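You operate a simulated robot arm through the tools that you are given. There is no shell and no other tool. Be economical: measure what you need, move in short steps, check, and stop when the job is done.

The job below is to be done with a simulated two-armed robot. You get a single attempt, and the scene is never put back.

Task
Hold the sieve on the top of the blue bench steady with one hand and put the jar from the top of the blue bench in it with the other.

It is judged by the outcome, as a careful person would: the job done as asked, and still so three seconds after it is handed in. It fails if anything else is knocked over, pushed out of place, dropped, spilled or broken.

Robot
Two 7-joint arms with four-finger grippers on one trunk, on a base that drives. Base frame: it is fixed to the floor where the robot stands at the start and does not move with it; the origin is under the middle of the robot, x ahead of it, y to its left, z up; the surface under the hand at the start is at about z = 0.8. Lengths are in m, angles in degrees, forces in N, time in s.
The left shoulder is at the start at [0.028, 0.181, 1.13], the right one opposite. With the tool pointing down near the work surface each hand reaches from about 0.32 to 0.84 m from the robot's upright axis, wherever it stands, measured 20 degrees to its own side. Payload 3.67 kg a hand.
Tool frame (each hand has its own): the origin (TCP) lies between the finger pads and is the grasp point; the fingertips stand 0.028 m ahead of it; z points along the fingers, y is the line along which they close. Largest opening 0.112 m; the body of the gripper starts 0.073 m behind the TCP.
Orientation is that of the tool frame in the base frame, as a unit quaternion [x, y, z, w]. With the fingers straight down and closing along the base's y, the tool's x points along the base's -x, its y along +y and its z along -z.

Tools
- The arms move only by the tool jog_arm. It takes "left_targets", "right_targets" or both (then of equal length, played together; a hand with none holds still); each is a list of rows, each a list of 7 numbers: the gripper command, from -1 (fully open) to 1 (shut), values between in proportion, then the shift along the base's x, y, z in m, then the turn, a rotation vector about the base's x, y, z in degrees. In form: [[claw, dx, dy, dz, rx, ry, rz], ...]. A call has 1 to 10 rows; each row shifts and turns the commanded pose from where the row before left it. Rows are played at 5 a second. More than 0.05 m and 8.6 degrees between two rows, or a gripper value outside its range, and nothing of the call is played. Where a pose cannot be reached the arm comes as near as it can. A force on the tool above 40 N (or 10 N above the force at the start of the call, whichever is more), or a blocked arm, ends the call early, and 0.2 s more pass. The fingers move at their own pace and stop on an object; they squeeze with about 44 N. The grip force told is the motor's: it shows also when the fingers shut on nothing. Time passes only in rows, and 0.2 s behind the last, so rows that do not move let the fingers close. It gives the time, the measured TCP pose, the force on the tool (base axes), the opening and the grip force at its end, in the units of the frame above (readings bear some noise), with the torque about the TCP (base axes, N m) and any sound that the robot's microphone picked up.
- Cameras (640 x 400 px; columns grow to the right, rows downward): "scene" is now at [0.0954, -0.0062, 1.3679]; the picture's right is [-0.06, -1.00, -0.00], its down [-0.50, 0.03, -0.87] and it looks along [0.86, -0.06, -0.50] (base axes); focal length 254 px, centre (320, 200). "left" rides on the left gripper at [0.06, 0.018, -0.104] in its tool frame; the picture's right is [-0.29, 0.96, 0.00], its down [-0.80, -0.24, -0.55] and it looks along [-0.53, -0.16, 0.83] (tool axes); focal length 234 px, centre (320, 200). "right" rides on the right gripper at [0.06, -0.018, -0.104] in its tool frame; the picture's right is [0.29, 0.96, 0.00], its down [-0.80, 0.24, -0.55] and it looks along [-0.53, 0.16, 0.83] (tool axes); focal length 234 px, centre (320, 200). There is no depth. A picture from a camera that has moved, and an enlarged one, comes with that camera's place and axes in the base frame and with its lens.
- camera(camera): a new picture of that camera. No time passes.
- slide_trunk(by): slides the trunk up (or, below 0, down) by that many m; the arms and the scene camera ride with it, the base frame stays. It gives what a move gives, with no picture.
- drive_base(legs): drives the robot by 1 to 6 legs, each [ahead, left, turn to the left] in m, m and degrees, along the robot's own axes; the way and the turn of a leg run together, so that a leg with both is an arc; at most 1.5 m and 180 degrees a leg. The arms and the cameras ride along, it lands a little off, and it stops where it bumps. It gives what a move gives.
- head_to(pan, tilt): turns the head with the scene camera to pan (to the left, within 86 degrees either way) and tilt (down, from -29 to 69), counted from straight ahead of the robot. It gives what a move gives.
- zoom(camera, box): a new picture of the part [left, top, right, bottom] of that camera's present view, enlarged. No time passes.
- sign_off(): hands the job in; it is judged then, once.

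Go step by step. Nothing tells you exact positions but the pictures and the camera data: compare them with the known pose of the tool, close in by small moves and look again before you grip or let go. The budget is 120 turns and 88 pictures, counting those below and the enlarged ones. Unless the task says otherwise, let go and move clear before handing in, and close with one line.

The tools are called after "Emit:" as a command line: name --argument value ..., lists and objects as JSON in quotes. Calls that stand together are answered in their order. jog_arm: Moves the arms, as the interface text tells. Its arguments: {"type":"object","properties":{"left_targets":{"type":"array","items":{"type":"array","items":{"type":"number"}}},"right_targets":{"type":"array","items":{"type":"array","items":{"type":"number"}}}},"required":[]} The other tools are called the same way: slide_trunk (by) slides the trunk up or down; drive_base (legs) drives the base; head_to (pan, tilt) turns the head that bears the scene camera; camera (camera) takes a picture; zoom (camera, box) takes an enlarged picture of a part of a camera's view; sign_off () hands the job in.

At the start:

```text
clock: 0.0
left_tool_pos: [0.5701, 0.0595, 1.1487]
left_tcp_rot: [0.0, 1.0, 0.0, 0.006]
left_ft_force: [0.6, 0.5, -0.1]
left_ft_torque: [0.0, 0.01, -0.01]
left_finger_gap: 0.112
left_gripper_force: 0.0
right_tool_pos: [0.441, -0.3165, 1.0923]
right_tcp_rot: [0.0, 1.0, 0.0, 0.005]
right_ft_force: [-0.6, 0.4, -0.1]
right_ft_torque: [0.01, 0.0, 0.01]
right_finger_gap: 0.112
right_gripper_force: 0.0
trunk travel left (down, up): [-0.25, 0.264]
robot x, y, heading: [-0.0031, 0.0009, 0.2]
head pan, tilt: [-3.7, 30.6]
```

scene: 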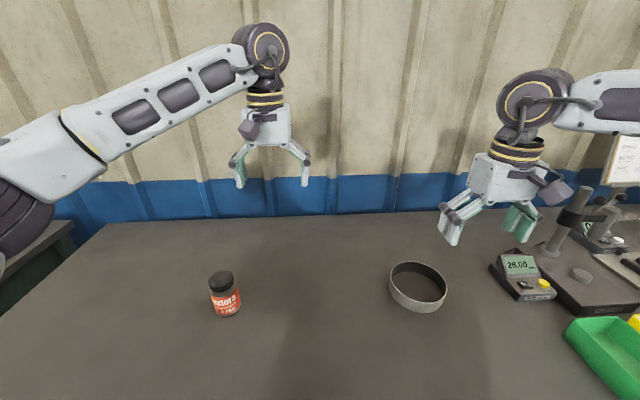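
right: 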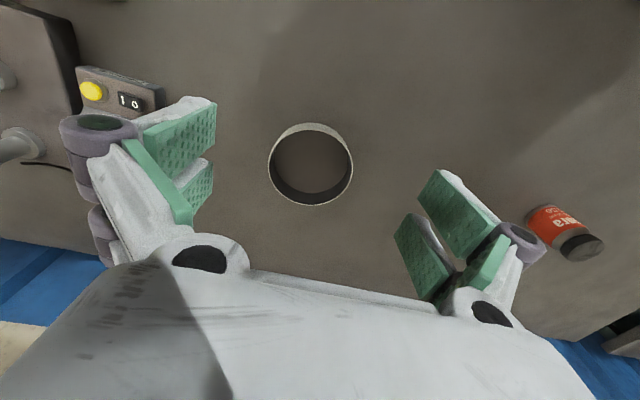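
left: 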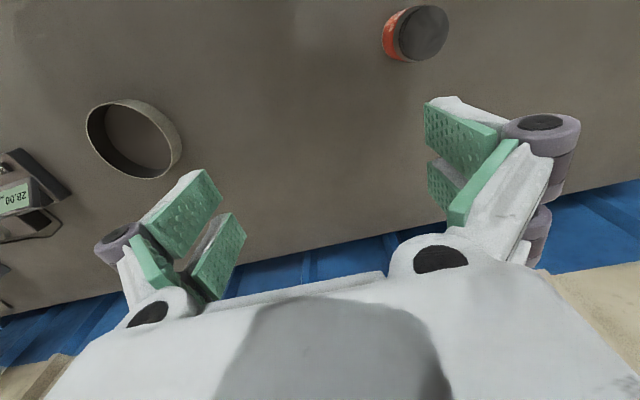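

The jar is near (0.53, 0.20) and the sieve near (0.54, -0.30). I'll zoom in on both before moving.

Emit:
zoom --camera "scene" --box '[370, 240, 466, 330]'

Emit:
zoom --camera "scene" --box '[180, 250, 276, 330]'

Emit:
zoom --camera "right" --box '[250, 100, 370, 220]'

```text
4.44 times, centred on (418, 285) of scene
camera zoom: at [0.0954, -0.0062, 1.3679], right [-0.06, -1.0, 0.0], down [-0.5, 0.03, -0.87], along [0.86, -0.06, -0.5], focal length 1131 px, centre (-116, -178)
```

zoom: 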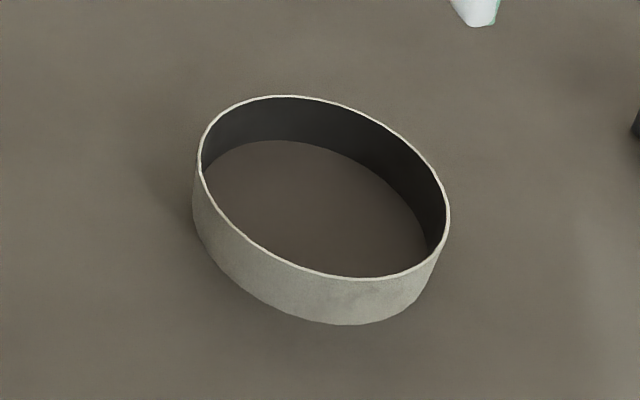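

```text
5.00 times, centred on (228, 290) of scene
camera zoom: at [0.0954, -0.0062, 1.3679], right [-0.06, -1.0, 0.0], down [-0.5, 0.03, -0.87], along [0.86, -0.06, -0.5], focal length 1273 px, centre (780, -250)
```

zoom: 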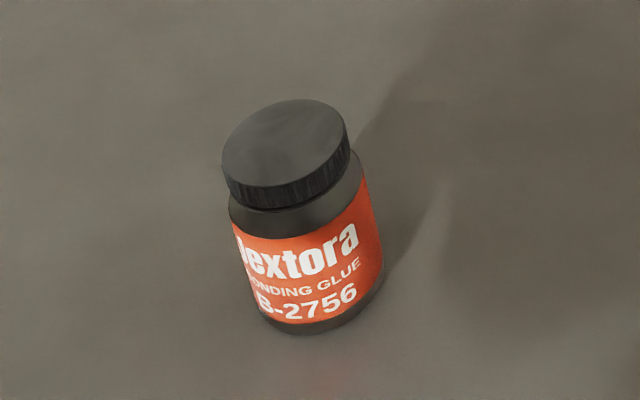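

```text
3.33 times, centred on (310, 160) of right
camera zoom: at [0.3796, -0.3347, 1.1943], right [-0.29, 0.96, 0.0], down [0.79, 0.24, 0.56], along [0.54, 0.16, -0.83], focal length 781 px, centre (353, 333)
```

zoom: 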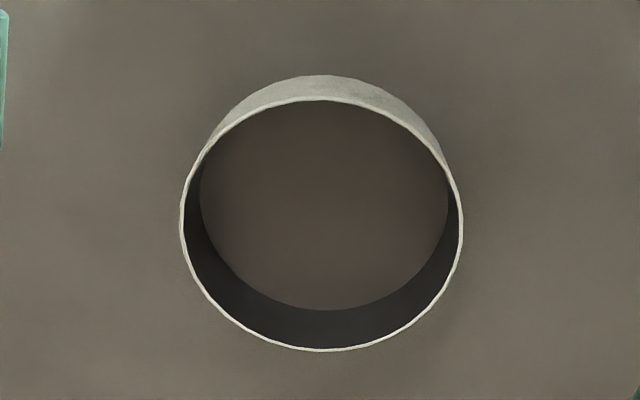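

The sieve rim is centred near (0.548, -0.301) at z≈0.847, about 0.136 m across. The lid of the jar is near (0.527, 0.195) at z≈0.91. The right hand will pinch the sieve's right wall while leaning back, and the left hand turns so that it closes along x above the jar.

Emit:
jog_arm --left_targets '[[-1, -0.0042, 0.0135, -0.005, 0, 0, -8.5], [-1, -0.0042, 0.0135, -0.005, 0, 0, -8.5], [-1, -0.0042, 0.0135, -0.005, 0, 0, -8.5], [-1, -0.0042, 0.0135, -0.005, 0, 0, -8.5], [-1, -0.0042, 0.0135, -0.005, 0, 0, -8.5], [-1, -0.0042, 0.0135, -0.005, 0, 0, -8.5], [-1, -0.0042, 0.0135, -0.005, 0, 0, -8.5], [-1, -0.0042, 0.0135, -0.005, 0, 0, -8.5], [-1, -0.0042, 0.0135, -0.005, 0, 0, -8.5], [-1, -0.0042, 0.0135, -0.005, 0, 0, -8.5]]' --right_targets '[[-1, 0.0107, -0.0052, -0.009, 0, -3, 0], [-1, 0.0107, -0.0052, -0.009, 0, -3, 0], [-1, 0.0107, -0.0052, -0.009, 0, -3, 0], [-1, 0.0107, -0.0052, -0.009, 0, -3, 0], [-1, 0.0107, -0.0052, -0.009, 0, -3, 0], [-1, 0.0107, -0.0052, -0.009, 0, -3, 0], [-1, 0.0107, -0.0052, -0.009, 0, -3, 0], [-1, 0.0107, -0.0052, -0.009, 0, -3, 0], [-1, 0.0107, -0.0052, -0.009, 0, -3, 0], [-1, 0.0107, -0.0052, -0.009, 0, -3, 0]]'

Emit:
camera --camera "scene"

Emit:
camera --camera "left"

Emit:
camera --camera "right"

```text
clock: 2.2
left_tool_pos: [0.3509, 0.0767, 1.0883]
left_tcp_rot: [0.673, 0.74, 0.005, 0.005]
left_ft_force: [1.3, -0.2, -0.2]
left_ft_torque: [0.04, -0.03, 0.02]
left_finger_gap: 0.1119
left_gripper_force: 0.0
left hand out of reach, approached as far as the arm can: row 7, 8, 9, 10
right_tool_pos: [0.5481, -0.369, 1.0028]
right_tcp_rot: [0.0, 0.964, 0.0, 0.265]
right_ft_force: [0.4, -0.5, 0.0]
right_ft_torque: [-0.02, 0.0, 0.01]
right_finger_gap: 0.112
right_gripper_force: 0.1
trunk travel left (down, up): [-0.25, 0.264]
robot x, y, heading: [0.0034, 0.0015, 0.1]
head pan, tilt: [-3.7, 30.6]
```

```text
81 pictures are left
camera scene: at [0.0956, -0.0063, 1.3679], right [-0.06, -1.0, 0.0], down [-0.5, 0.03, -0.87], along [0.86, -0.06, -0.5], focal length 254 px, centre (320, 200)
```

scene: 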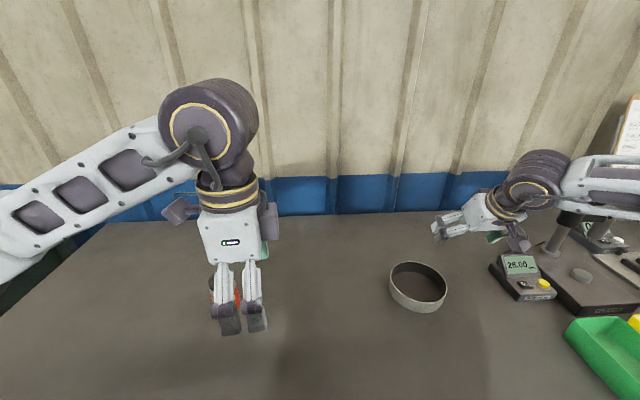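

```text
80 pictures are left
camera left: at [0.3617, 0.1381, 1.1922], right [0.98, -0.2, 0.01], down [-0.17, -0.82, 0.55], along [-0.1, -0.54, -0.83], focal length 234 px, centre (320, 200)
```

left: 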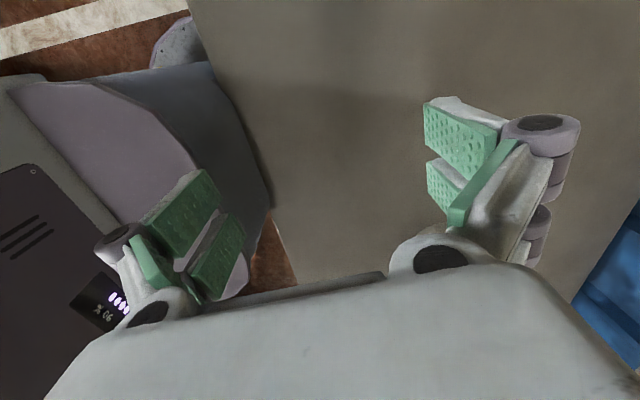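

```text
79 pictures are left
camera right: at [0.4441, -0.3878, 1.061], right [-0.25, 0.96, -0.15], down [0.4, 0.24, 0.88], along [0.88, 0.16, -0.45], focal length 234 px, centre (320, 200)
```

right: 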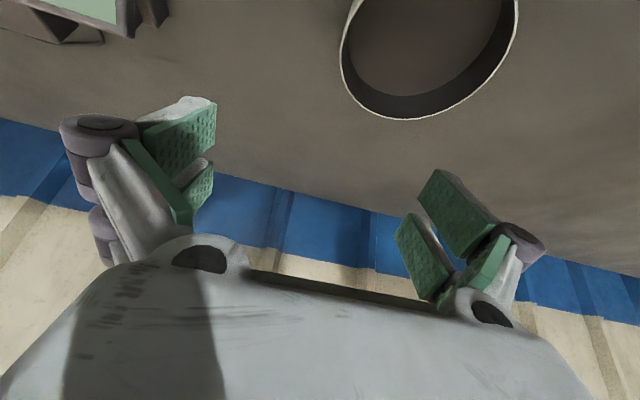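

The left wrist hits its limit beyond about -55° of yaw at this spot. I'll turn back to about -42° and look again.

Emit:
jog_arm --left_targets '[[-1, 0, 0, 0, 0, 0, 8.5], [-1, 0, 0, 0, 0, 0, 8.5], [-1, 0, 0, 0, 0, 0, 8.5], [-1, 0, 0, 0, 0, 0, 8.5], [-1, 0, 0, 0, 0, 0, 8.5], [-1, 0, 0, 0, 0, 0, 0], [-1, 0, 0, 0, 0, 0, 0]]'

Emit:
camera --camera "left"

Emit:
camera --camera "scene"

```text
clock: 3.8
left_tool_pos: [0.3495, 0.0773, 1.0886]
left_tcp_rot: [0.361, 0.932, 0.002, 0.005]
left_ft_force: [-0.5, -0.3, 0.5]
left_ft_torque: [-0.01, 0.05, -0.02]
left_finger_gap: 0.1121
left_gripper_force: 0.1
right_tool_pos: [0.5494, -0.37, 1.003]
right_tcp_rot: [0.0, 0.965, 0.001, 0.263]
right_ft_force: [0.1, 0.3, 0.6]
right_ft_torque: [0.0, 0.04, 0.0]
right_finger_gap: 0.1121
right_gripper_force: 0.1
trunk travel left (down, up): [-0.25, 0.264]
robot x, y, heading: [-0.0036, 0.0023, -0.1]
head pan, tilt: [-3.7, 30.6]
```

```text
78 pictures are left
camera left: at [0.3166, 0.1304, 1.1926], right [0.86, 0.51, 0.01], down [0.42, -0.71, 0.56], along [0.29, -0.48, -0.83], focal length 234 px, centre (320, 200)
```

left: 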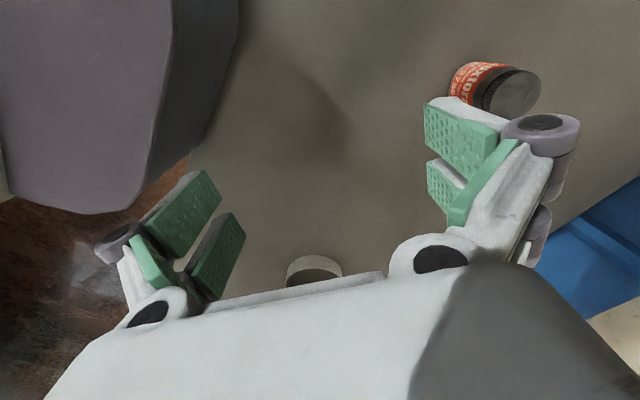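

```text
77 pictures are left
camera scene: at [0.0957, -0.0063, 1.3679], right [-0.06, -1.0, 0.0], down [-0.5, 0.03, -0.87], along [0.86, -0.06, -0.5], focal length 254 px, centre (320, 200)
```

scene: 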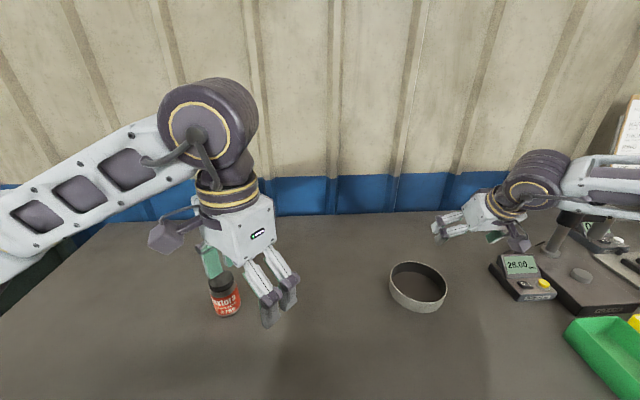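

The commanded pose follows wherever the arm stopped, so I'll now move the left hand above the jar. This view puts the lid at about (0.527, 0.198, 0.912).

Emit:
jog_arm --left_targets '[[-1, 0.0355, 0.024, 0, 0, 0, 0], [-1, 0.0355, 0.024, 0, 0, 0, 0], [-1, 0.0355, 0.024, 0, 0, 0, 0], [-1, 0.0355, 0.024, 0, 0, 0, 0], [-1, 0.0355, 0.024, 0, 0, 0, 0], [-1, 0, 0, -0.03, 0, 0, 0]]'

Emit:
camera --camera "left"

Emit:
camera --camera "scene"

```text
clock: 5.2
left_tool_pos: [0.5273, 0.1974, 1.0604]
left_tcp_rot: [0.363, 0.932, 0.001, 0.005]
left_ft_force: [-0.9, -0.5, -0.2]
left_ft_torque: [0.02, 0.0, 0.0]
left_finger_gap: 0.1121
left_gripper_force: 0.0
right_tool_pos: [0.5484, -0.3685, 1.0029]
right_tcp_rot: [0.0, 0.965, 0.0, 0.263]
right_ft_force: [-0.3, 0.0, -0.4]
right_ft_torque: [-0.01, -0.02, 0.02]
right_finger_gap: 0.1122
right_gripper_force: 0.0
trunk travel left (down, up): [-0.25, 0.264]
robot x, y, heading: [-0.003, 0.0009, -0.1]
head pan, tilt: [-3.7, 30.6]
```

```text
76 pictures are left
camera left: at [0.4955, 0.251, 1.1632], right [0.86, 0.51, 0.01], down [0.42, -0.72, 0.56], along [0.29, -0.48, -0.83], focal length 234 px, centre (320, 200)
```

left: 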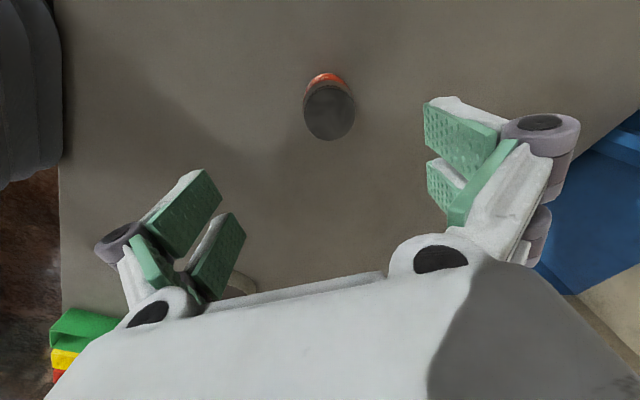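

```text
75 pictures are left
camera scene: at [0.0957, -0.0062, 1.3679], right [-0.06, -1.0, 0.0], down [-0.5, 0.03, -0.87], along [0.86, -0.06, -0.5], focal length 254 px, centre (320, 200)
```

scene: 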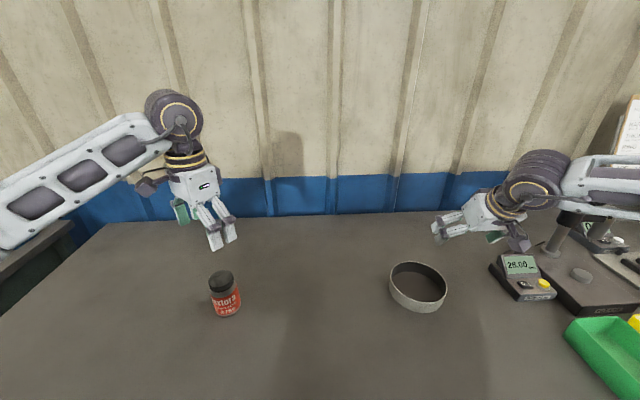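

The lid is refined to about (0.535, 0.201, 0.907). I'll centre on it and come down partway, then check before gripping.

Emit:
jog_arm --left_targets '[[-1, 0.007, 0.004, -0.03, 0, 0, 0], [-1, 0, 0, -0.03, 0, 0, 0], [-1, 0, 0, -0.03, 0, 0, 0], [-1, 0, 0, -0.03, 0, 0, 0]]'

Emit:
camera --camera "left"

Emit:
zoom --camera "scene" --box '[160, 190, 320, 330]'

```text
clock: 6.2
left_tool_pos: [0.5335, 0.2037, 0.9418]
left_tcp_rot: [0.362, 0.932, 0.001, 0.004]
left_ft_force: [0.3, 0.7, 0.1]
left_ft_torque: [-0.03, -0.01, 0.01]
left_finger_gap: 0.112
left_gripper_force: 0.0
right_tool_pos: [0.5489, -0.3693, 1.003]
right_tcp_rot: [0.0, 0.965, 0.001, 0.264]
right_ft_force: [-0.6, 0.6, 0.2]
right_ft_torque: [0.0, 0.02, -0.02]
right_finger_gap: 0.112
right_gripper_force: 0.1
trunk travel left (down, up): [-0.25, 0.264]
robot x, y, heading: [0.0031, -0.0014, 0.0]
head pan, tilt: [-3.7, 30.6]
```

```text
74 pictures are left
camera left: at [0.5003, 0.2568, 1.0452], right [0.86, 0.51, 0.01], down [0.42, -0.72, 0.56], along [0.29, -0.48, -0.83], focal length 234 px, centre (320, 200)
```

left: 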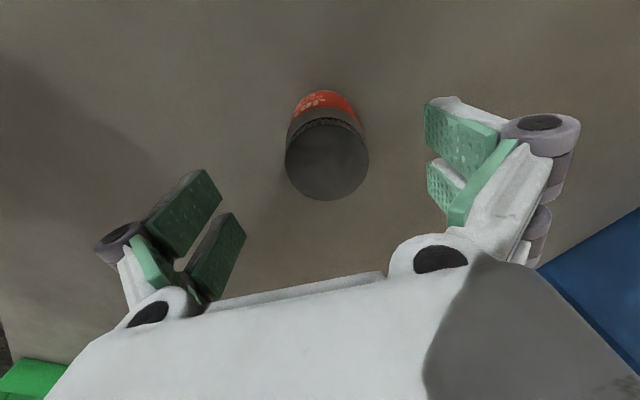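

```text
2.86 times, centred on (240, 260) of scene
camera zoom: at [0.0956, -0.0063, 1.3679], right [-0.06, -1.0, 0.0], down [-0.5, 0.03, -0.87], along [0.86, -0.06, -0.5], focal length 727 px, centre (549, 29)
```

zoom: 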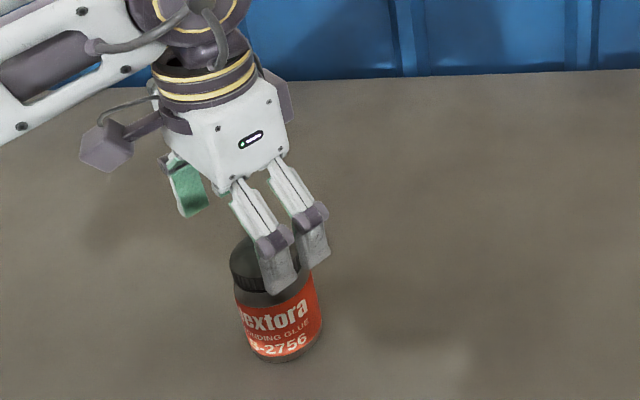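

The lid sits between the fingers, at about (0.536, 0.206). I'll descend to z≈0.876 and close.

Emit:
jog_arm --left_targets '[[-1, 0.002, 0.002, -0.022, 0, 0, 0], [-1, 0, 0, -0.022, 0, 0, 0], [-1, 0, 0, -0.022, 0, 0, 0], [-1, 0, 0, 0, 0, 0, 0]]'

Emit:
camera --camera "left"

Emit:
zoom --camera "scene" --box '[160, 190, 320, 330]'

```text
clock: 7.2
left_tool_pos: [0.5369, 0.2048, 0.8749]
left_tcp_rot: [0.362, 0.932, 0.002, 0.004]
left_ft_force: [0.1, 0.1, 0.4]
left_ft_torque: [0.03, 0.04, -0.03]
left_finger_gap: 0.1121
left_gripper_force: 0.1
right_tool_pos: [0.5497, -0.3696, 1.0028]
right_tcp_rot: [0.0, 0.964, 0.0, 0.265]
right_ft_force: [0.3, -0.1, -0.3]
right_ft_torque: [-0.01, 0.0, 0.02]
right_finger_gap: 0.1118
right_gripper_force: 0.1
trunk travel left (down, up): [-0.25, 0.264]
robot x, y, heading: [-0.0009, 0.0019, 0.0]
head pan, tilt: [-3.7, 30.6]
```

```text
72 pictures are left
camera left: at [0.504, 0.2565, 0.9785], right [0.86, 0.51, 0.01], down [0.42, -0.72, 0.56], along [0.29, -0.48, -0.83], focal length 234 px, centre (320, 200)
```

left: 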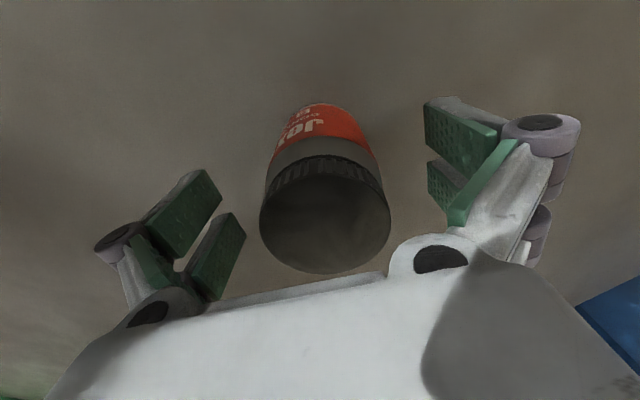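

```text
2.86 times, centred on (240, 260) of scene
camera zoom: at [0.0957, -0.0063, 1.3679], right [-0.06, -1.0, 0.0], down [-0.5, 0.03, -0.87], along [0.86, -0.06, -0.5], focal length 727 px, centre (549, 29)
```

zoom: 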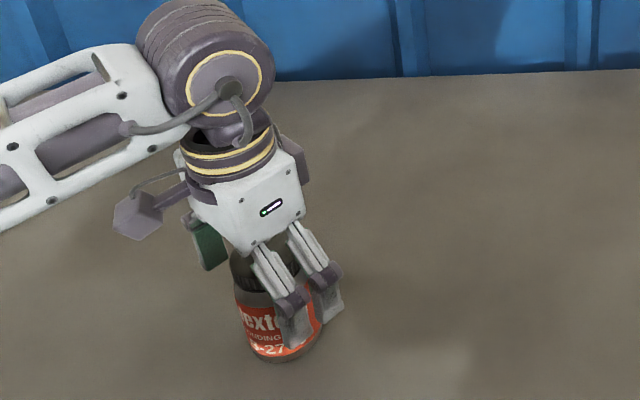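

The jar is centred between the fingers, so I'm closing the left gripper.

Emit:
jog_arm --left_targets '[[1, 0, 0, 0, 0, 0, 0], [1, 0, 0, 0, 0, 0, 0], [1, 0, 0, 0, 0, 0, 0], [1, 0, 0, 0, 0, 0, 0]]'

Emit:
camera --camera "left"

```text
clock: 8.2
left_tool_pos: [0.5357, 0.2037, 0.8761]
left_tcp_rot: [0.362, 0.932, 0.002, 0.005]
left_ft_force: [0.0, 1.4, 1.4]
left_ft_torque: [0.03, 0.01, 0.0]
left_finger_gap: 0.0603
left_gripper_force: 44.1
right_tool_pos: [0.5492, -0.3694, 1.004]
right_tcp_rot: [0.001, 0.965, 0.0, 0.264]
right_ft_force: [-0.8, -1.2, 0.8]
right_ft_torque: [0.01, 0.02, 0.02]
right_finger_gap: 0.1122
right_gripper_force: 0.1
trunk travel left (down, up): [-0.25, 0.264]
robot x, y, heading: [0.002, -0.0022, -0.2]
head pan, tilt: [-3.7, 30.6]
```

```text
70 pictures are left
camera left: at [0.504, 0.2566, 0.979], right [0.86, 0.51, 0.01], down [0.42, -0.72, 0.56], along [0.29, -0.48, -0.83], focal length 234 px, centre (320, 200)
```

left: 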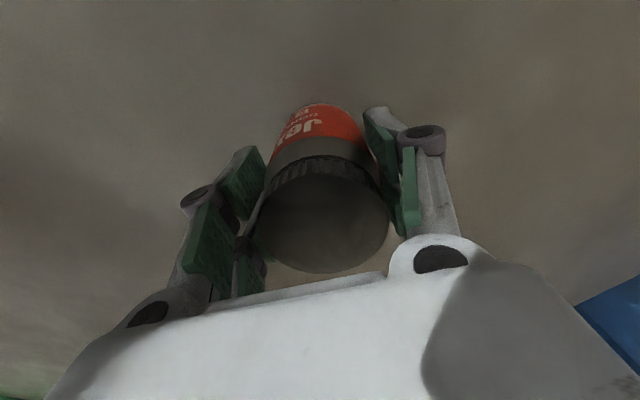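

The jar is gripped at 60 mm. I'll lift it, and bring the right hand to just above the rim.

Emit:
jog_arm --left_targets '[[1, 0, 0, 0.03, 0, 0, 0], [1, 0, 0, 0.04, 0, 0, 0], [1, 0, 0, 0.04, 0, 0, 0], [1, 0, 0, 0.03, 0, 0, 0]]' --right_targets '[[-1, -0.002, 0, -0.025, 0, 0, 0], [-1, -0.002, 0, -0.025, 0, 0, 0], [-1, -0.002, 0, -0.025, 0, 0, 0], [-1, -0.002, 0, -0.025, 0, 0, 0]]'

Emit:
camera --camera "right"

Emit:
zoom --camera "scene" --box '[360, 190, 520, 330]'

Emit:
camera --camera "scene"

```text
clock: 9.2
left_tool_pos: [0.5362, 0.2037, 1.0138]
left_tcp_rot: [0.362, 0.932, 0.002, 0.005]
left_ft_force: [-0.2, 0.3, -2.8]
left_ft_torque: [0.04, 0.01, 0.03]
left_finger_gap: 0.0604
left_gripper_force: 43.7
right_tool_pos: [0.5443, -0.3685, 0.9033]
right_tcp_rot: [-0.001, 0.964, 0.001, 0.264]
right_ft_force: [-1.1, -0.1, 1.2]
right_ft_torque: [0.0, 0.03, -0.04]
right_finger_gap: 0.1117
right_gripper_force: 0.1
trunk travel left (down, up): [-0.25, 0.264]
robot x, y, heading: [-0.0026, 0.0003, -0.1]
head pan, tilt: [-3.7, 30.6]
```

```text
69 pictures are left
camera right: at [0.4383, -0.3856, 0.9608], right [-0.25, 0.96, -0.15], down [0.4, 0.24, 0.88], along [0.88, 0.16, -0.45], focal length 234 px, centre (320, 200)
```

right: 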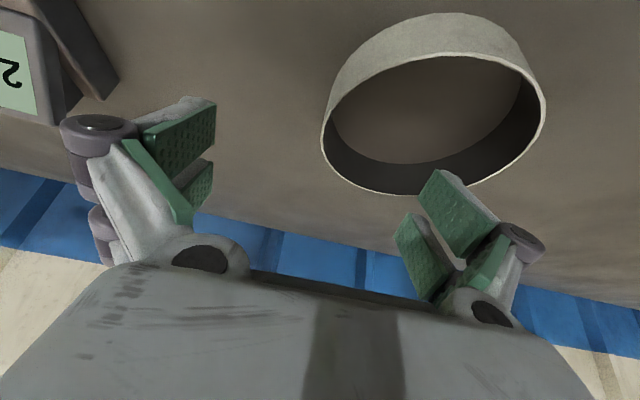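

```text
2.86 times, centred on (440, 260) of scene
camera zoom: at [0.0957, -0.0063, 1.3679], right [-0.06, -1.0, 0.0], down [-0.5, 0.03, -0.87], along [0.86, -0.06, -0.5], focal length 727 px, centre (-23, 29)
```

zoom: 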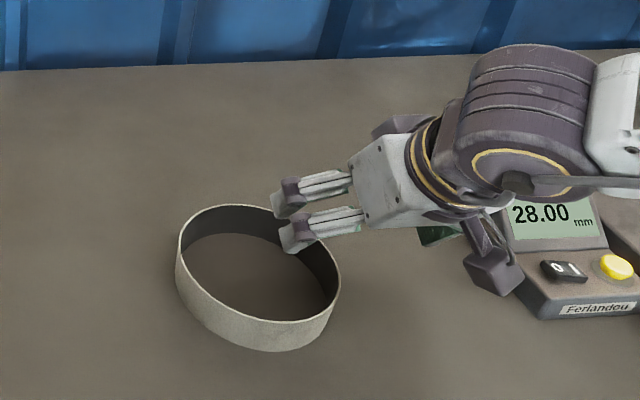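

```text
67 pictures are left
camera scene: at [0.0957, -0.0063, 1.3679], right [-0.06, -1.0, 0.0], down [-0.5, 0.03, -0.87], along [0.86, -0.06, -0.5], focal length 254 px, centre (320, 200)
```

scene: 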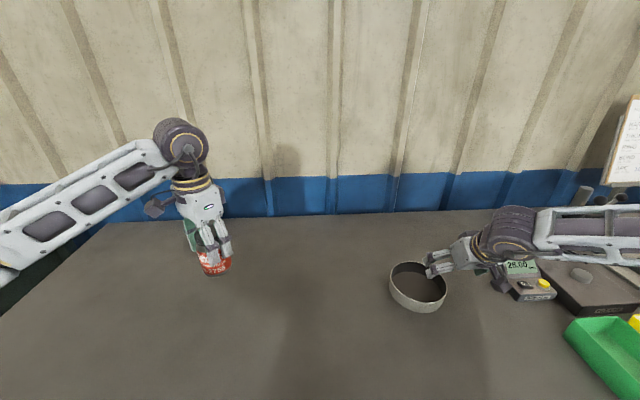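

The right rim wall measures y≈-0.368, directly between the right fingers, with the inner finger inside the ring. I'll descend so the tips reach about z≈0.826.

Emit:
jog_arm --right_targets '[[-1, -0.001, 0, -0.02, 0, 0, 0], [-1, -0.001, 0, -0.02, 0, 0, 0], [-1, 0, 0, -0.011, 0, 0, 0], [-1, 0, 0, 0, 0, 0, 0]]'

Emit:
camera --camera "right"

Emit:
zoom --camera "scene" --box '[360, 190, 520, 330]'

```text
clock: 10.2
left_tool_pos: [0.5353, 0.2031, 1.0132]
left_tcp_rot: [0.362, 0.932, 0.002, 0.005]
left_ft_force: [0.3, 0.1, -3.3]
left_ft_torque: [0.0, 0.04, -0.02]
left_finger_gap: 0.0606
left_gripper_force: 43.9
right_tool_pos: [0.5395, -0.368, 0.8515]
right_tcp_rot: [0.0, 0.965, 0.0, 0.263]
right_ft_force: [0.2, 0.5, 0.7]
right_ft_torque: [0.01, -0.02, 0.02]
right_finger_gap: 0.1121
right_gripper_force: 0.0
trunk travel left (down, up): [-0.25, 0.264]
robot x, y, heading: [-0.0003, -0.003, -0.0]
head pan, tilt: [-3.7, 30.6]
```

```text
66 pictures are left
camera right: at [0.4355, -0.3864, 0.9091], right [-0.25, 0.96, -0.15], down [0.4, 0.24, 0.88], along [0.88, 0.16, -0.45], focal length 234 px, centre (320, 200)
```

right: 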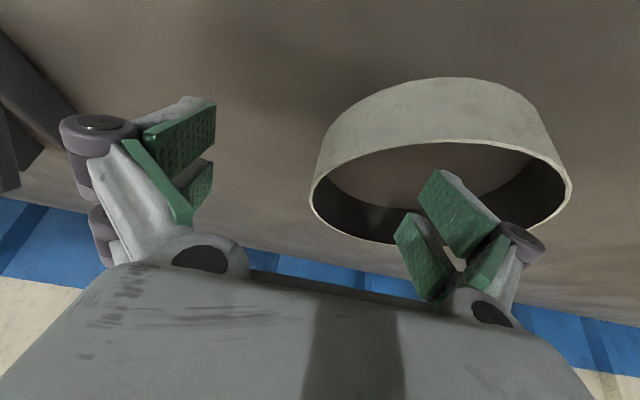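

```text
2.86 times, centred on (440, 260) of scene
camera zoom: at [0.0957, -0.0062, 1.3679], right [-0.06, -1.0, 0.0], down [-0.5, 0.03, -0.87], along [0.86, -0.06, -0.5], focal length 727 px, centre (-23, 29)
```

zoom: 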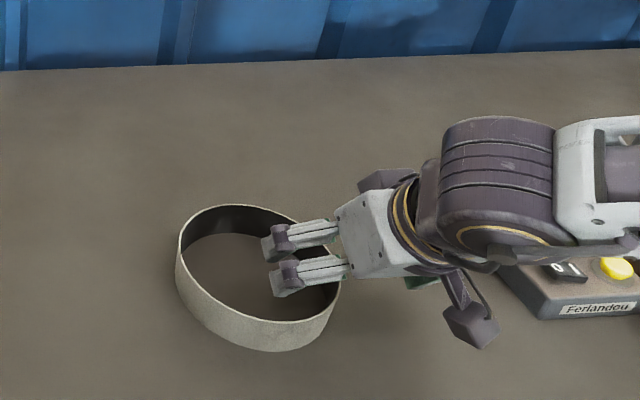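

The wall is midway between the fingers, so I'm closing the right gripper on it.

Emit:
jog_arm --right_targets '[[1, 0, 0, 0, 0, 0, 0], [1, 0, 0, 0, 0, 0, 0], [1, 0, 0, 0, 0, 0, 0], [1, 0, 0, 0, 0, 0, 0]]'

Emit:
camera --camera "right"

Emit:
zoom --camera "scene" --box '[360, 190, 520, 330]'

```text
clock: 11.2
left_tool_pos: [0.5354, 0.2023, 1.0136]
left_tcp_rot: [0.363, 0.932, 0.002, 0.005]
left_ft_force: [-0.1, 0.3, -3.3]
left_ft_torque: [0.04, 0.01, 0.01]
left_finger_gap: 0.0608
left_gripper_force: 43.8
right_tool_pos: [0.5403, -0.3678, 0.8525]
right_tcp_rot: [0.0, 0.964, 0.0, 0.265]
right_ft_force: [2.0, -0.4, 1.8]
right_ft_torque: [0.28, -0.18, -0.13]
right_finger_gap: 0.0069
right_gripper_force: 36.4
trunk travel left (down, up): [-0.25, 0.264]
robot x, y, heading: [0.001, -0.0019, 0.1]
head pan, tilt: [-3.7, 30.6]
```

```text
64 pictures are left
camera right: at [0.4357, -0.3865, 0.9095], right [-0.25, 0.96, -0.15], down [0.4, 0.24, 0.88], along [0.88, 0.16, -0.45], focal length 234 px, centre (320, 200)
```

right: 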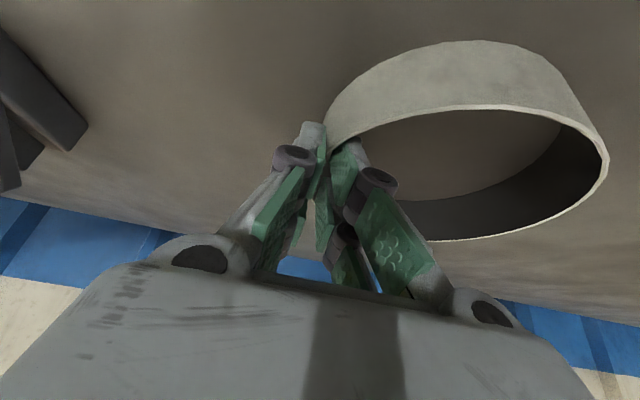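

```text
2.86 times, centred on (440, 260) of scene
camera zoom: at [0.0956, -0.0062, 1.3679], right [-0.06, -1.0, 0.0], down [-0.5, 0.03, -0.87], along [0.86, -0.06, -0.5], focal length 727 px, centre (-23, 29)
```

zoom: 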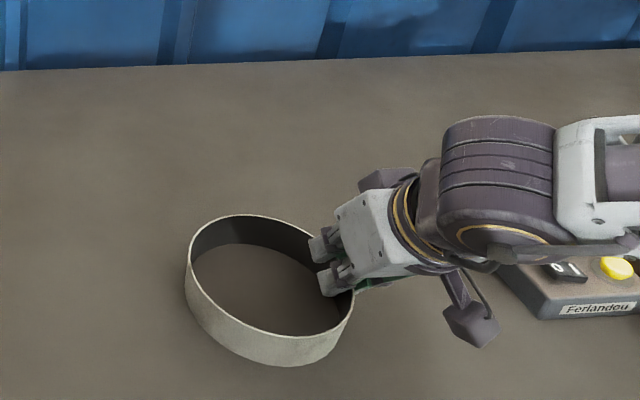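

The sieve is gripped; the pinch pulled it about 15 mm towards the robot, so its centre is now near (0.532, -0.303). Next I carry the jar at height towards the sieve, turning the left hand so its fingers will clear the right hand.

Emit:
jog_arm --left_targets '[[1, 0.001, -0.035, 0.005, 0, 0, -2], [1, 0.001, -0.04, 0.005, 0, 0, -2], [1, 0.001, -0.04, 0.005, 0, 0, -3], [1, 0.001, -0.04, 0.005, 0, 0, -3], [1, 0.001, -0.04, 0.005, 0, 0, -4], [1, 0.001, -0.04, 0.005, 0, 0, -4], [1, 0.001, -0.04, 0.005, 0, 0, -4], [1, 0.001, -0.03, 0.005, 0, 0, -4]]'

Emit:
camera --camera "scene"

```text
clock: 13.0
left_tool_pos: [0.5398, -0.0482, 1.0488]
left_tcp_rot: [0.519, 0.855, 0.004, 0.005]
left_ft_force: [-0.3, 0.2, -2.6]
left_ft_torque: [-0.01, -0.01, 0.01]
left_finger_gap: 0.0606
left_gripper_force: 43.8
left hand out of reach, approached as far as the arm can: row 7, 8
right_tool_pos: [0.5421, -0.3676, 0.8515]
right_tcp_rot: [0.0, 0.964, 0.0, 0.265]
right_ft_force: [2.3, -1.5, 21.2]
right_ft_torque: [0.29, -0.66, -0.27]
right_finger_gap: 0.0061
right_gripper_force: 41.5
trunk travel left (down, up): [-0.25, 0.264]
robot x, y, heading: [-0.001, -0.0012, 0.1]
head pan, tilt: [-3.7, 30.6]
```

```text
62 pictures are left
camera scene: at [0.0955, -0.0062, 1.368], right [-0.06, -1.0, 0.0], down [-0.5, 0.03, -0.87], along [0.86, -0.06, -0.5], focal length 254 px, centre (320, 200)
```

scene: 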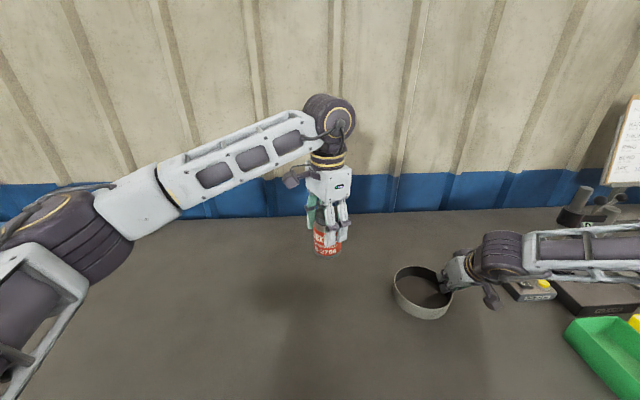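

The left wrist yaw tops out near -62° here, and the right hand now reads 21 N upward. I'll test how the left reach behaves closer in, without more yaw, and check the sieve.

Emit:
jog_arm --left_targets '[[1, 0, -0.03, 0, 0, 0, 2], [1, 0, -0.03, 0, 0, 0, 0], [1, 0, -0.03, 0, 0, 0, 0], [1, 0, -0.03, 0, 0, 0, 0], [1, 0, -0.02, 0, 0, 0, 0]]'

Emit:
zoom --camera "scene" --box '[360, 190, 520, 330]'

Emit:
camera --camera "left"

Emit:
camera --camera "right"

```text
clock: 14.2
left_tool_pos: [0.5391, -0.1873, 1.0483]
left_tcp_rot: [0.503, 0.864, 0.003, 0.004]
left_ft_force: [1.3, -0.4, -3.5]
left_ft_torque: [-0.02, 0.02, 0.02]
left_finger_gap: 0.0605
left_gripper_force: 44.1
right_tool_pos: [0.5397, -0.3676, 0.8521]
right_tcp_rot: [0.0, 0.964, 0.0, 0.265]
right_ft_force: [2.1, -2.7, 27.8]
right_ft_torque: [0.25, -0.79, -0.27]
right_finger_gap: 0.0061
right_gripper_force: 41.3
trunk travel left (down, up): [-0.25, 0.264]
robot x, y, heading: [-0.0012, 0.0048, -0.1]
head pan, tilt: [-3.7, 30.6]
```

```text
2.86 times, centred on (440, 260) of scene
camera zoom: at [0.0955, -0.0062, 1.368], right [-0.06, -1.0, 0.0], down [-0.5, 0.03, -0.87], along [0.86, -0.06, -0.5], focal length 727 px, centre (-23, 29)
```

zoom: 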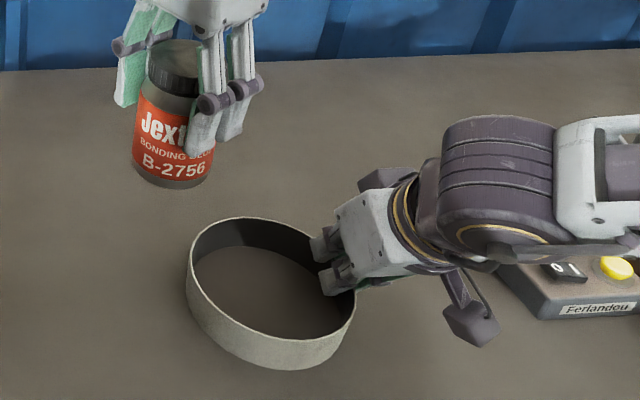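

```text
60 pictures are left
camera left: at [0.5251, -0.128, 1.1525], right [0.97, 0.22, 0.01], down [0.18, -0.81, 0.56], along [0.13, -0.54, -0.83], focal length 234 px, centre (320, 200)
```

left: 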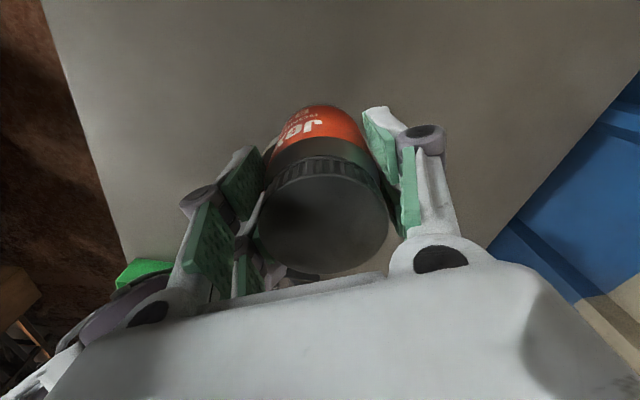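

```text
59 pictures are left
camera right: at [0.4359, -0.3864, 0.9099], right [-0.25, 0.96, -0.15], down [0.4, 0.24, 0.88], along [0.88, 0.16, -0.44], focal length 234 px, centre (320, 200)
```

right: 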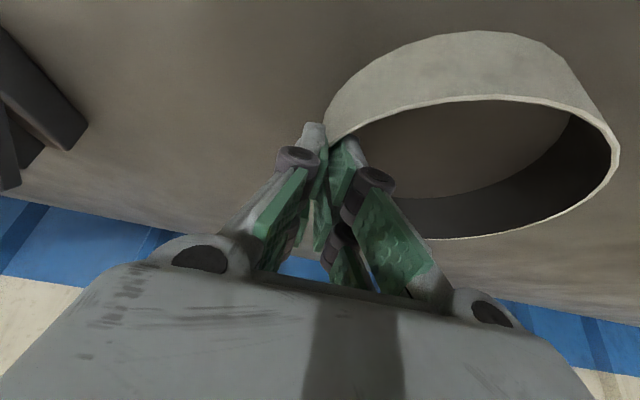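

The sieve is held, but it creeps in this tip grip and the load is building. I'll release it, back the left hand off, and regrip at a rim point that suits the left hand's reachable yaw.

Emit:
jog_arm --left_targets '[[1, 0, 0.03, 0, 0, 0, 0], [1, 0, 0.03, 0, 0, 0, 0], [1, 0, 0.03, 0, 0, 0, 0], [1, 0, 0, 0, 0, 0, 0]]' --right_targets '[[0.6, 0, 0, 0, 0, 0, 0], [0.2, 0, 0, 0, 0, 0, 0], [-0.4, 0, 0, 0, 0, 0, 0], [-0.6, 0, 0, 0, 0, 0, 0]]'

Emit:
zoom --camera "scene" --box '[360, 190, 520, 330]'

Emit:
camera --camera "right"

```text
clock: 15.2
left_tool_pos: [0.5378, -0.0984, 1.0452]
left_tcp_rot: [0.503, 0.864, 0.003, 0.004]
left_ft_force: [0.5, -1.0, -3.5]
left_ft_torque: [0.0, 0.03, 0.01]
left_finger_gap: 0.0607
left_gripper_force: 44.4
right_tool_pos: [0.5403, -0.3694, 0.8507]
right_tcp_rot: [0.0, 0.965, 0.0, 0.263]
right_ft_force: [0.2, 0.2, -0.9]
right_ft_torque: [-0.01, 0.02, 0.0]
right_finger_gap: 0.0896
right_gripper_force: 0.1
trunk travel left (down, up): [-0.25, 0.264]
robot x, y, heading: [-0.0002, -0.0043, -0.2]
head pan, tilt: [-3.7, 30.6]
```

```text
2.86 times, centred on (440, 260) of scene
camera zoom: at [0.0957, -0.0063, 1.368], right [-0.06, -1.0, 0.0], down [-0.5, 0.03, -0.87], along [0.86, -0.06, -0.5], focal length 727 px, centre (-23, 29)
```

zoom: 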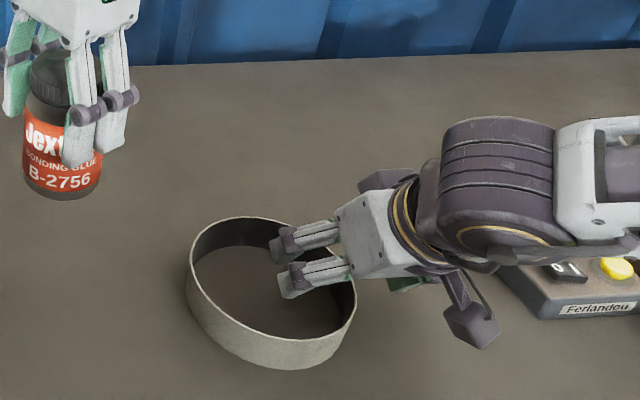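

```text
57 pictures are left
camera right: at [0.4353, -0.3865, 0.909], right [-0.25, 0.96, -0.15], down [0.4, 0.24, 0.88], along [0.88, 0.16, -0.45], focal length 234 px, centre (320, 200)
```

right: 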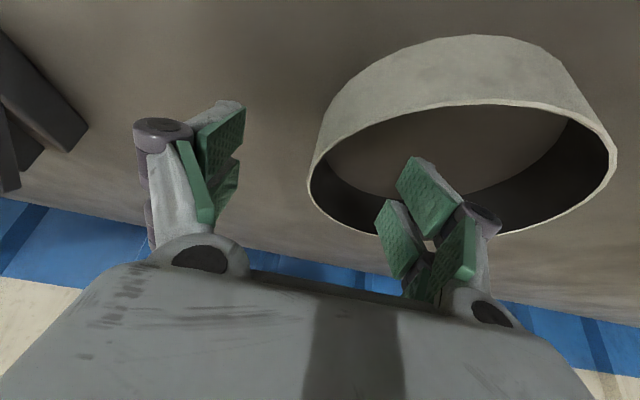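

The sieve settled flat, centred near (0.531, -0.303). The right hand goes up, turns 30°, and will regrip at rim point (0.565, -0.362), deeper this time.

Emit:
jog_arm --right_targets '[[-0.6, 0, 0, 0.03, 0, 0, 0], [-1, 0, 0, 0.03, 0, 0, 0], [-1, 0.005, 0.001, 0, 0, 0, 7.5], [-1, 0.005, 0.001, 0, 0, 0, 7.5], [-1, 0.005, 0.001, 0, 0, 0, 7.5], [-1, 0.005, 0.001, 0, 0, 0, 7.5], [-1, 0, 0, 0, 0, 0, 0]]'

Emit:
zoom --camera "scene" --box '[360, 190, 520, 330]'

Emit:
camera --camera "right"

```text
clock: 16.8
left_tool_pos: [0.5366, -0.0986, 1.0454]
left_tcp_rot: [0.503, 0.864, 0.002, 0.004]
left_ft_force: [0.0, 0.6, -3.0]
left_ft_torque: [0.01, 0.0, 0.0]
left_finger_gap: 0.0608
left_gripper_force: 44.0
right_tool_pos: [0.5573, -0.3457, 0.909]
right_tcp_rot: [-0.241, 0.934, 0.065, 0.255]
right_ft_force: [0.9, -0.1, -0.3]
right_ft_torque: [-0.02, 0.05, -0.02]
right_finger_gap: 0.1122
right_gripper_force: 0.0
right hand out of reach, approached as far as the arm can: row 6
trunk travel left (down, up): [-0.25, 0.264]
robot x, y, heading: [-0.0019, -0.0039, -0.2]
head pan, tilt: [-3.7, 30.6]
```

```text
2.86 times, centred on (440, 260) of scene
camera zoom: at [0.0957, -0.0062, 1.3679], right [-0.06, -1.0, 0.0], down [-0.5, 0.03, -0.87], along [0.86, -0.06, -0.5], focal length 727 px, centre (-23, 29)
```

zoom: 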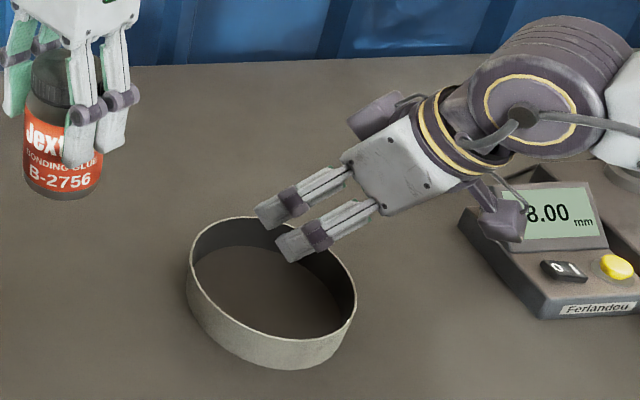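

```text
55 pictures are left
camera right: at [0.4739, -0.4117, 0.968], right [-0.68, 0.72, -0.15], down [0.24, 0.41, 0.88], along [0.69, 0.56, -0.45], focal length 234 px, centre (320, 200)
```

right: 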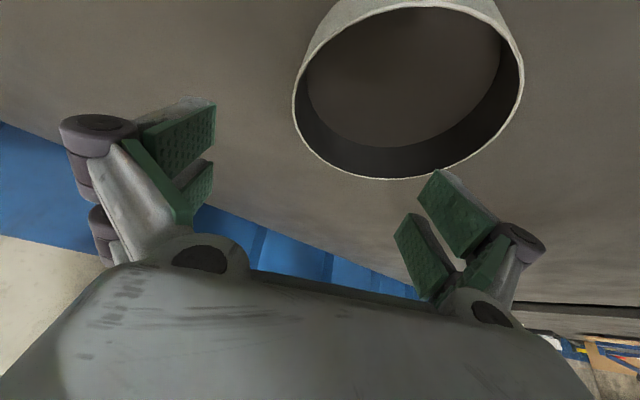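

The right yaw limit is near 29°, so I'll settle at about 23° and line the fingers up over rim point (0.560, -0.368).

Emit:
jog_arm --right_targets '[[-1, -0.001, -0.012, 0, 0, 0, -6], [-1, -0.001, -0.012, 0, 0, 0, 0], [-1, 0, 0, 0, 0, 0, 0]]'

Emit:
camera --camera "right"

```text
clock: 17.6
left_tool_pos: [0.5358, -0.0984, 1.0468]
left_tcp_rot: [0.504, 0.864, 0.002, 0.004]
left_ft_force: [0.4, -0.2, -3.6]
left_ft_torque: [0.01, -0.02, 0.04]
left_finger_gap: 0.0604
left_gripper_force: 43.9
right_tool_pos: [0.5546, -0.3702, 0.9104]
right_tcp_rot: [-0.202, 0.943, 0.053, 0.258]
right_ft_force: [0.3, -0.5, 0.5]
right_ft_torque: [0.03, 0.01, 0.01]
right_finger_gap: 0.1122
right_gripper_force: 0.1
trunk travel left (down, up): [-0.25, 0.264]
robot x, y, heading: [0.0006, -0.0027, 0.2]
head pan, tilt: [-3.7, 30.6]
```

```text
54 pictures are left
camera right: at [0.4654, -0.4284, 0.9686], right [-0.62, 0.77, -0.15], down [0.27, 0.39, 0.88], along [0.74, 0.5, -0.45], focal length 234 px, centre (320, 200)
```

right: 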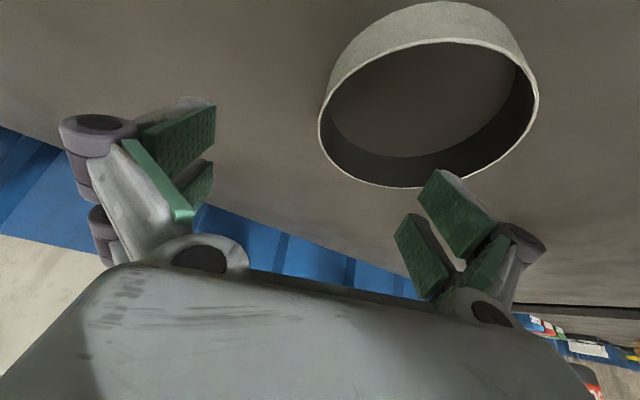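

Re-deriving from several views, the rim is nearer z≈0.838 with the centre about (0.538, -0.307), so the earlier grip was too shallow. I'll shift slightly, descend partway and check.

Emit:
jog_arm --right_targets '[[-1, 0.004, -0.004, -0.02, 0, 0, 0], [-1, 0, 0, -0.02, 0, 0, 0], [-1, 0, 0, -0.02, 0, 0, 0], [-1, 0, 0, 0, 0, 0, 0]]'

Emit:
camera --camera "right"

Emit:
zoom --camera "scene" --box '[370, 220, 490, 320]'

```text
clock: 18.6
left_tool_pos: [0.5368, -0.0986, 1.0451]
left_tcp_rot: [0.504, 0.864, 0.003, 0.005]
left_ft_force: [0.2, -1.1, -2.6]
left_ft_torque: [0.02, -0.02, 0.03]
left_finger_gap: 0.0606
left_gripper_force: 44.1
right_tool_pos: [0.5602, -0.373, 0.8488]
right_tcp_rot: [-0.201, 0.943, 0.053, 0.259]
right_ft_force: [0.6, -1.4, 0.8]
right_ft_torque: [-0.03, -0.01, -0.02]
right_finger_gap: 0.1119
right_gripper_force: 0.0
trunk travel left (down, up): [-0.25, 0.264]
robot x, y, heading: [-0.0003, -0.0015, 0.0]
head pan, tilt: [-3.7, 30.6]
```

```text
53 pictures are left
camera right: at [0.4718, -0.4325, 0.9076], right [-0.62, 0.77, -0.15], down [0.27, 0.39, 0.88], along [0.74, 0.5, -0.45], focal length 234 px, centre (320, 200)
```

right: 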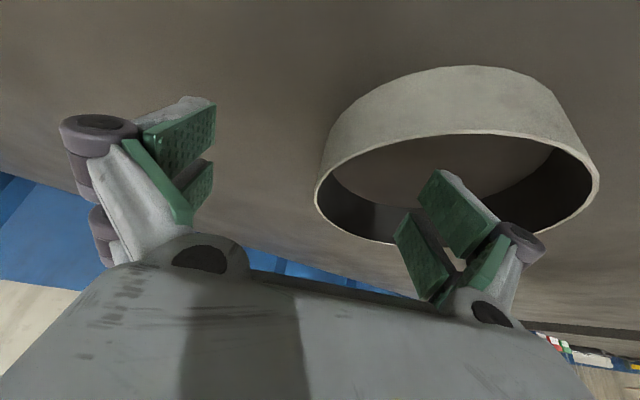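

```text
4.00 times, centred on (430, 270) of scene
camera zoom: at [0.0957, -0.0062, 1.3679], right [-0.06, -1.0, 0.0], down [-0.5, 0.03, -0.87], along [0.86, -0.06, -0.5], focal length 1018 px, centre (-120, -80)
```

zoom: 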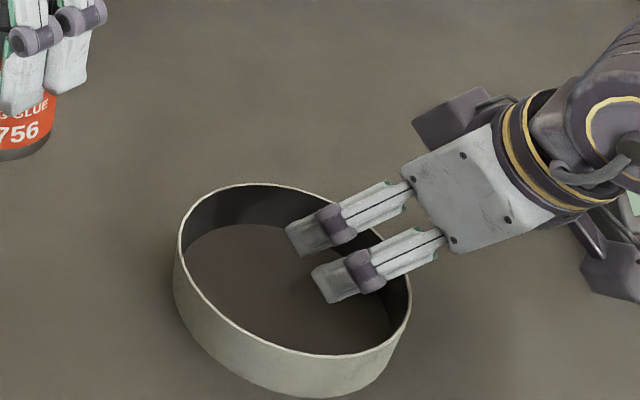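

Each jaw has two prongs, so the 30° lean left the front prong barely on the wall, which explains the creep. I'll reduce the lean to about 15° and go to z≈0.842.

Emit:
jog_arm --right_targets '[[-1, 0, 0, 0, -2.93, 6.9, 0], [-1, 0.001, 0, 0, -2.93, 6.9, 0], [-1, 0, 0, -0.006, 0, 0, 0], [-1, 0, 0, 0, 0, 0, 0]]'

Emit:
camera --camera "right"

Emit:
zoom --camera "scene" --box '[370, 220, 490, 320]'

```text
clock: 19.6
left_tool_pos: [0.5369, -0.0983, 1.0451]
left_tcp_rot: [0.504, 0.864, 0.002, 0.004]
left_ft_force: [0.0, -0.1, -3.0]
left_ft_torque: [0.0, 0.0, 0.02]
left_finger_gap: 0.0606
left_gripper_force: 43.9
right_tool_pos: [0.5612, -0.373, 0.8435]
right_tcp_rot: [-0.205, 0.969, 0.028, 0.132]
right_ft_force: [-1.1, -0.2, 0.0]
right_ft_torque: [-0.06, 0.01, 0.0]
right_finger_gap: 0.1117
right_gripper_force: 0.0
trunk travel left (down, up): [-0.25, 0.264]
robot x, y, heading: [-0.0031, 0.001, 0.2]
head pan, tilt: [-3.7, 30.6]
```

```text
51 pictures are left
camera right: at [0.4897, -0.4248, 0.9262], right [-0.64, 0.76, -0.08], down [0.47, 0.47, 0.75], along [0.61, 0.44, -0.66], focal length 234 px, centre (320, 200)
```

right: 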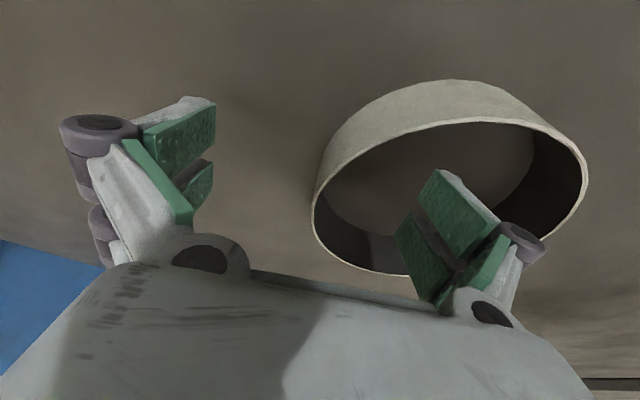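

```text
4.00 times, centred on (430, 270) of scene
camera zoom: at [0.0957, -0.0062, 1.3679], right [-0.06, -1.0, 0.0], down [-0.5, 0.03, -0.87], along [0.86, -0.06, -0.5], focal length 1018 px, centre (-120, -80)
```

zoom: 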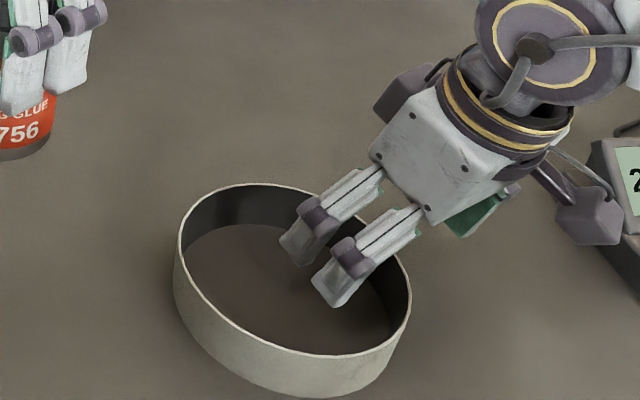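

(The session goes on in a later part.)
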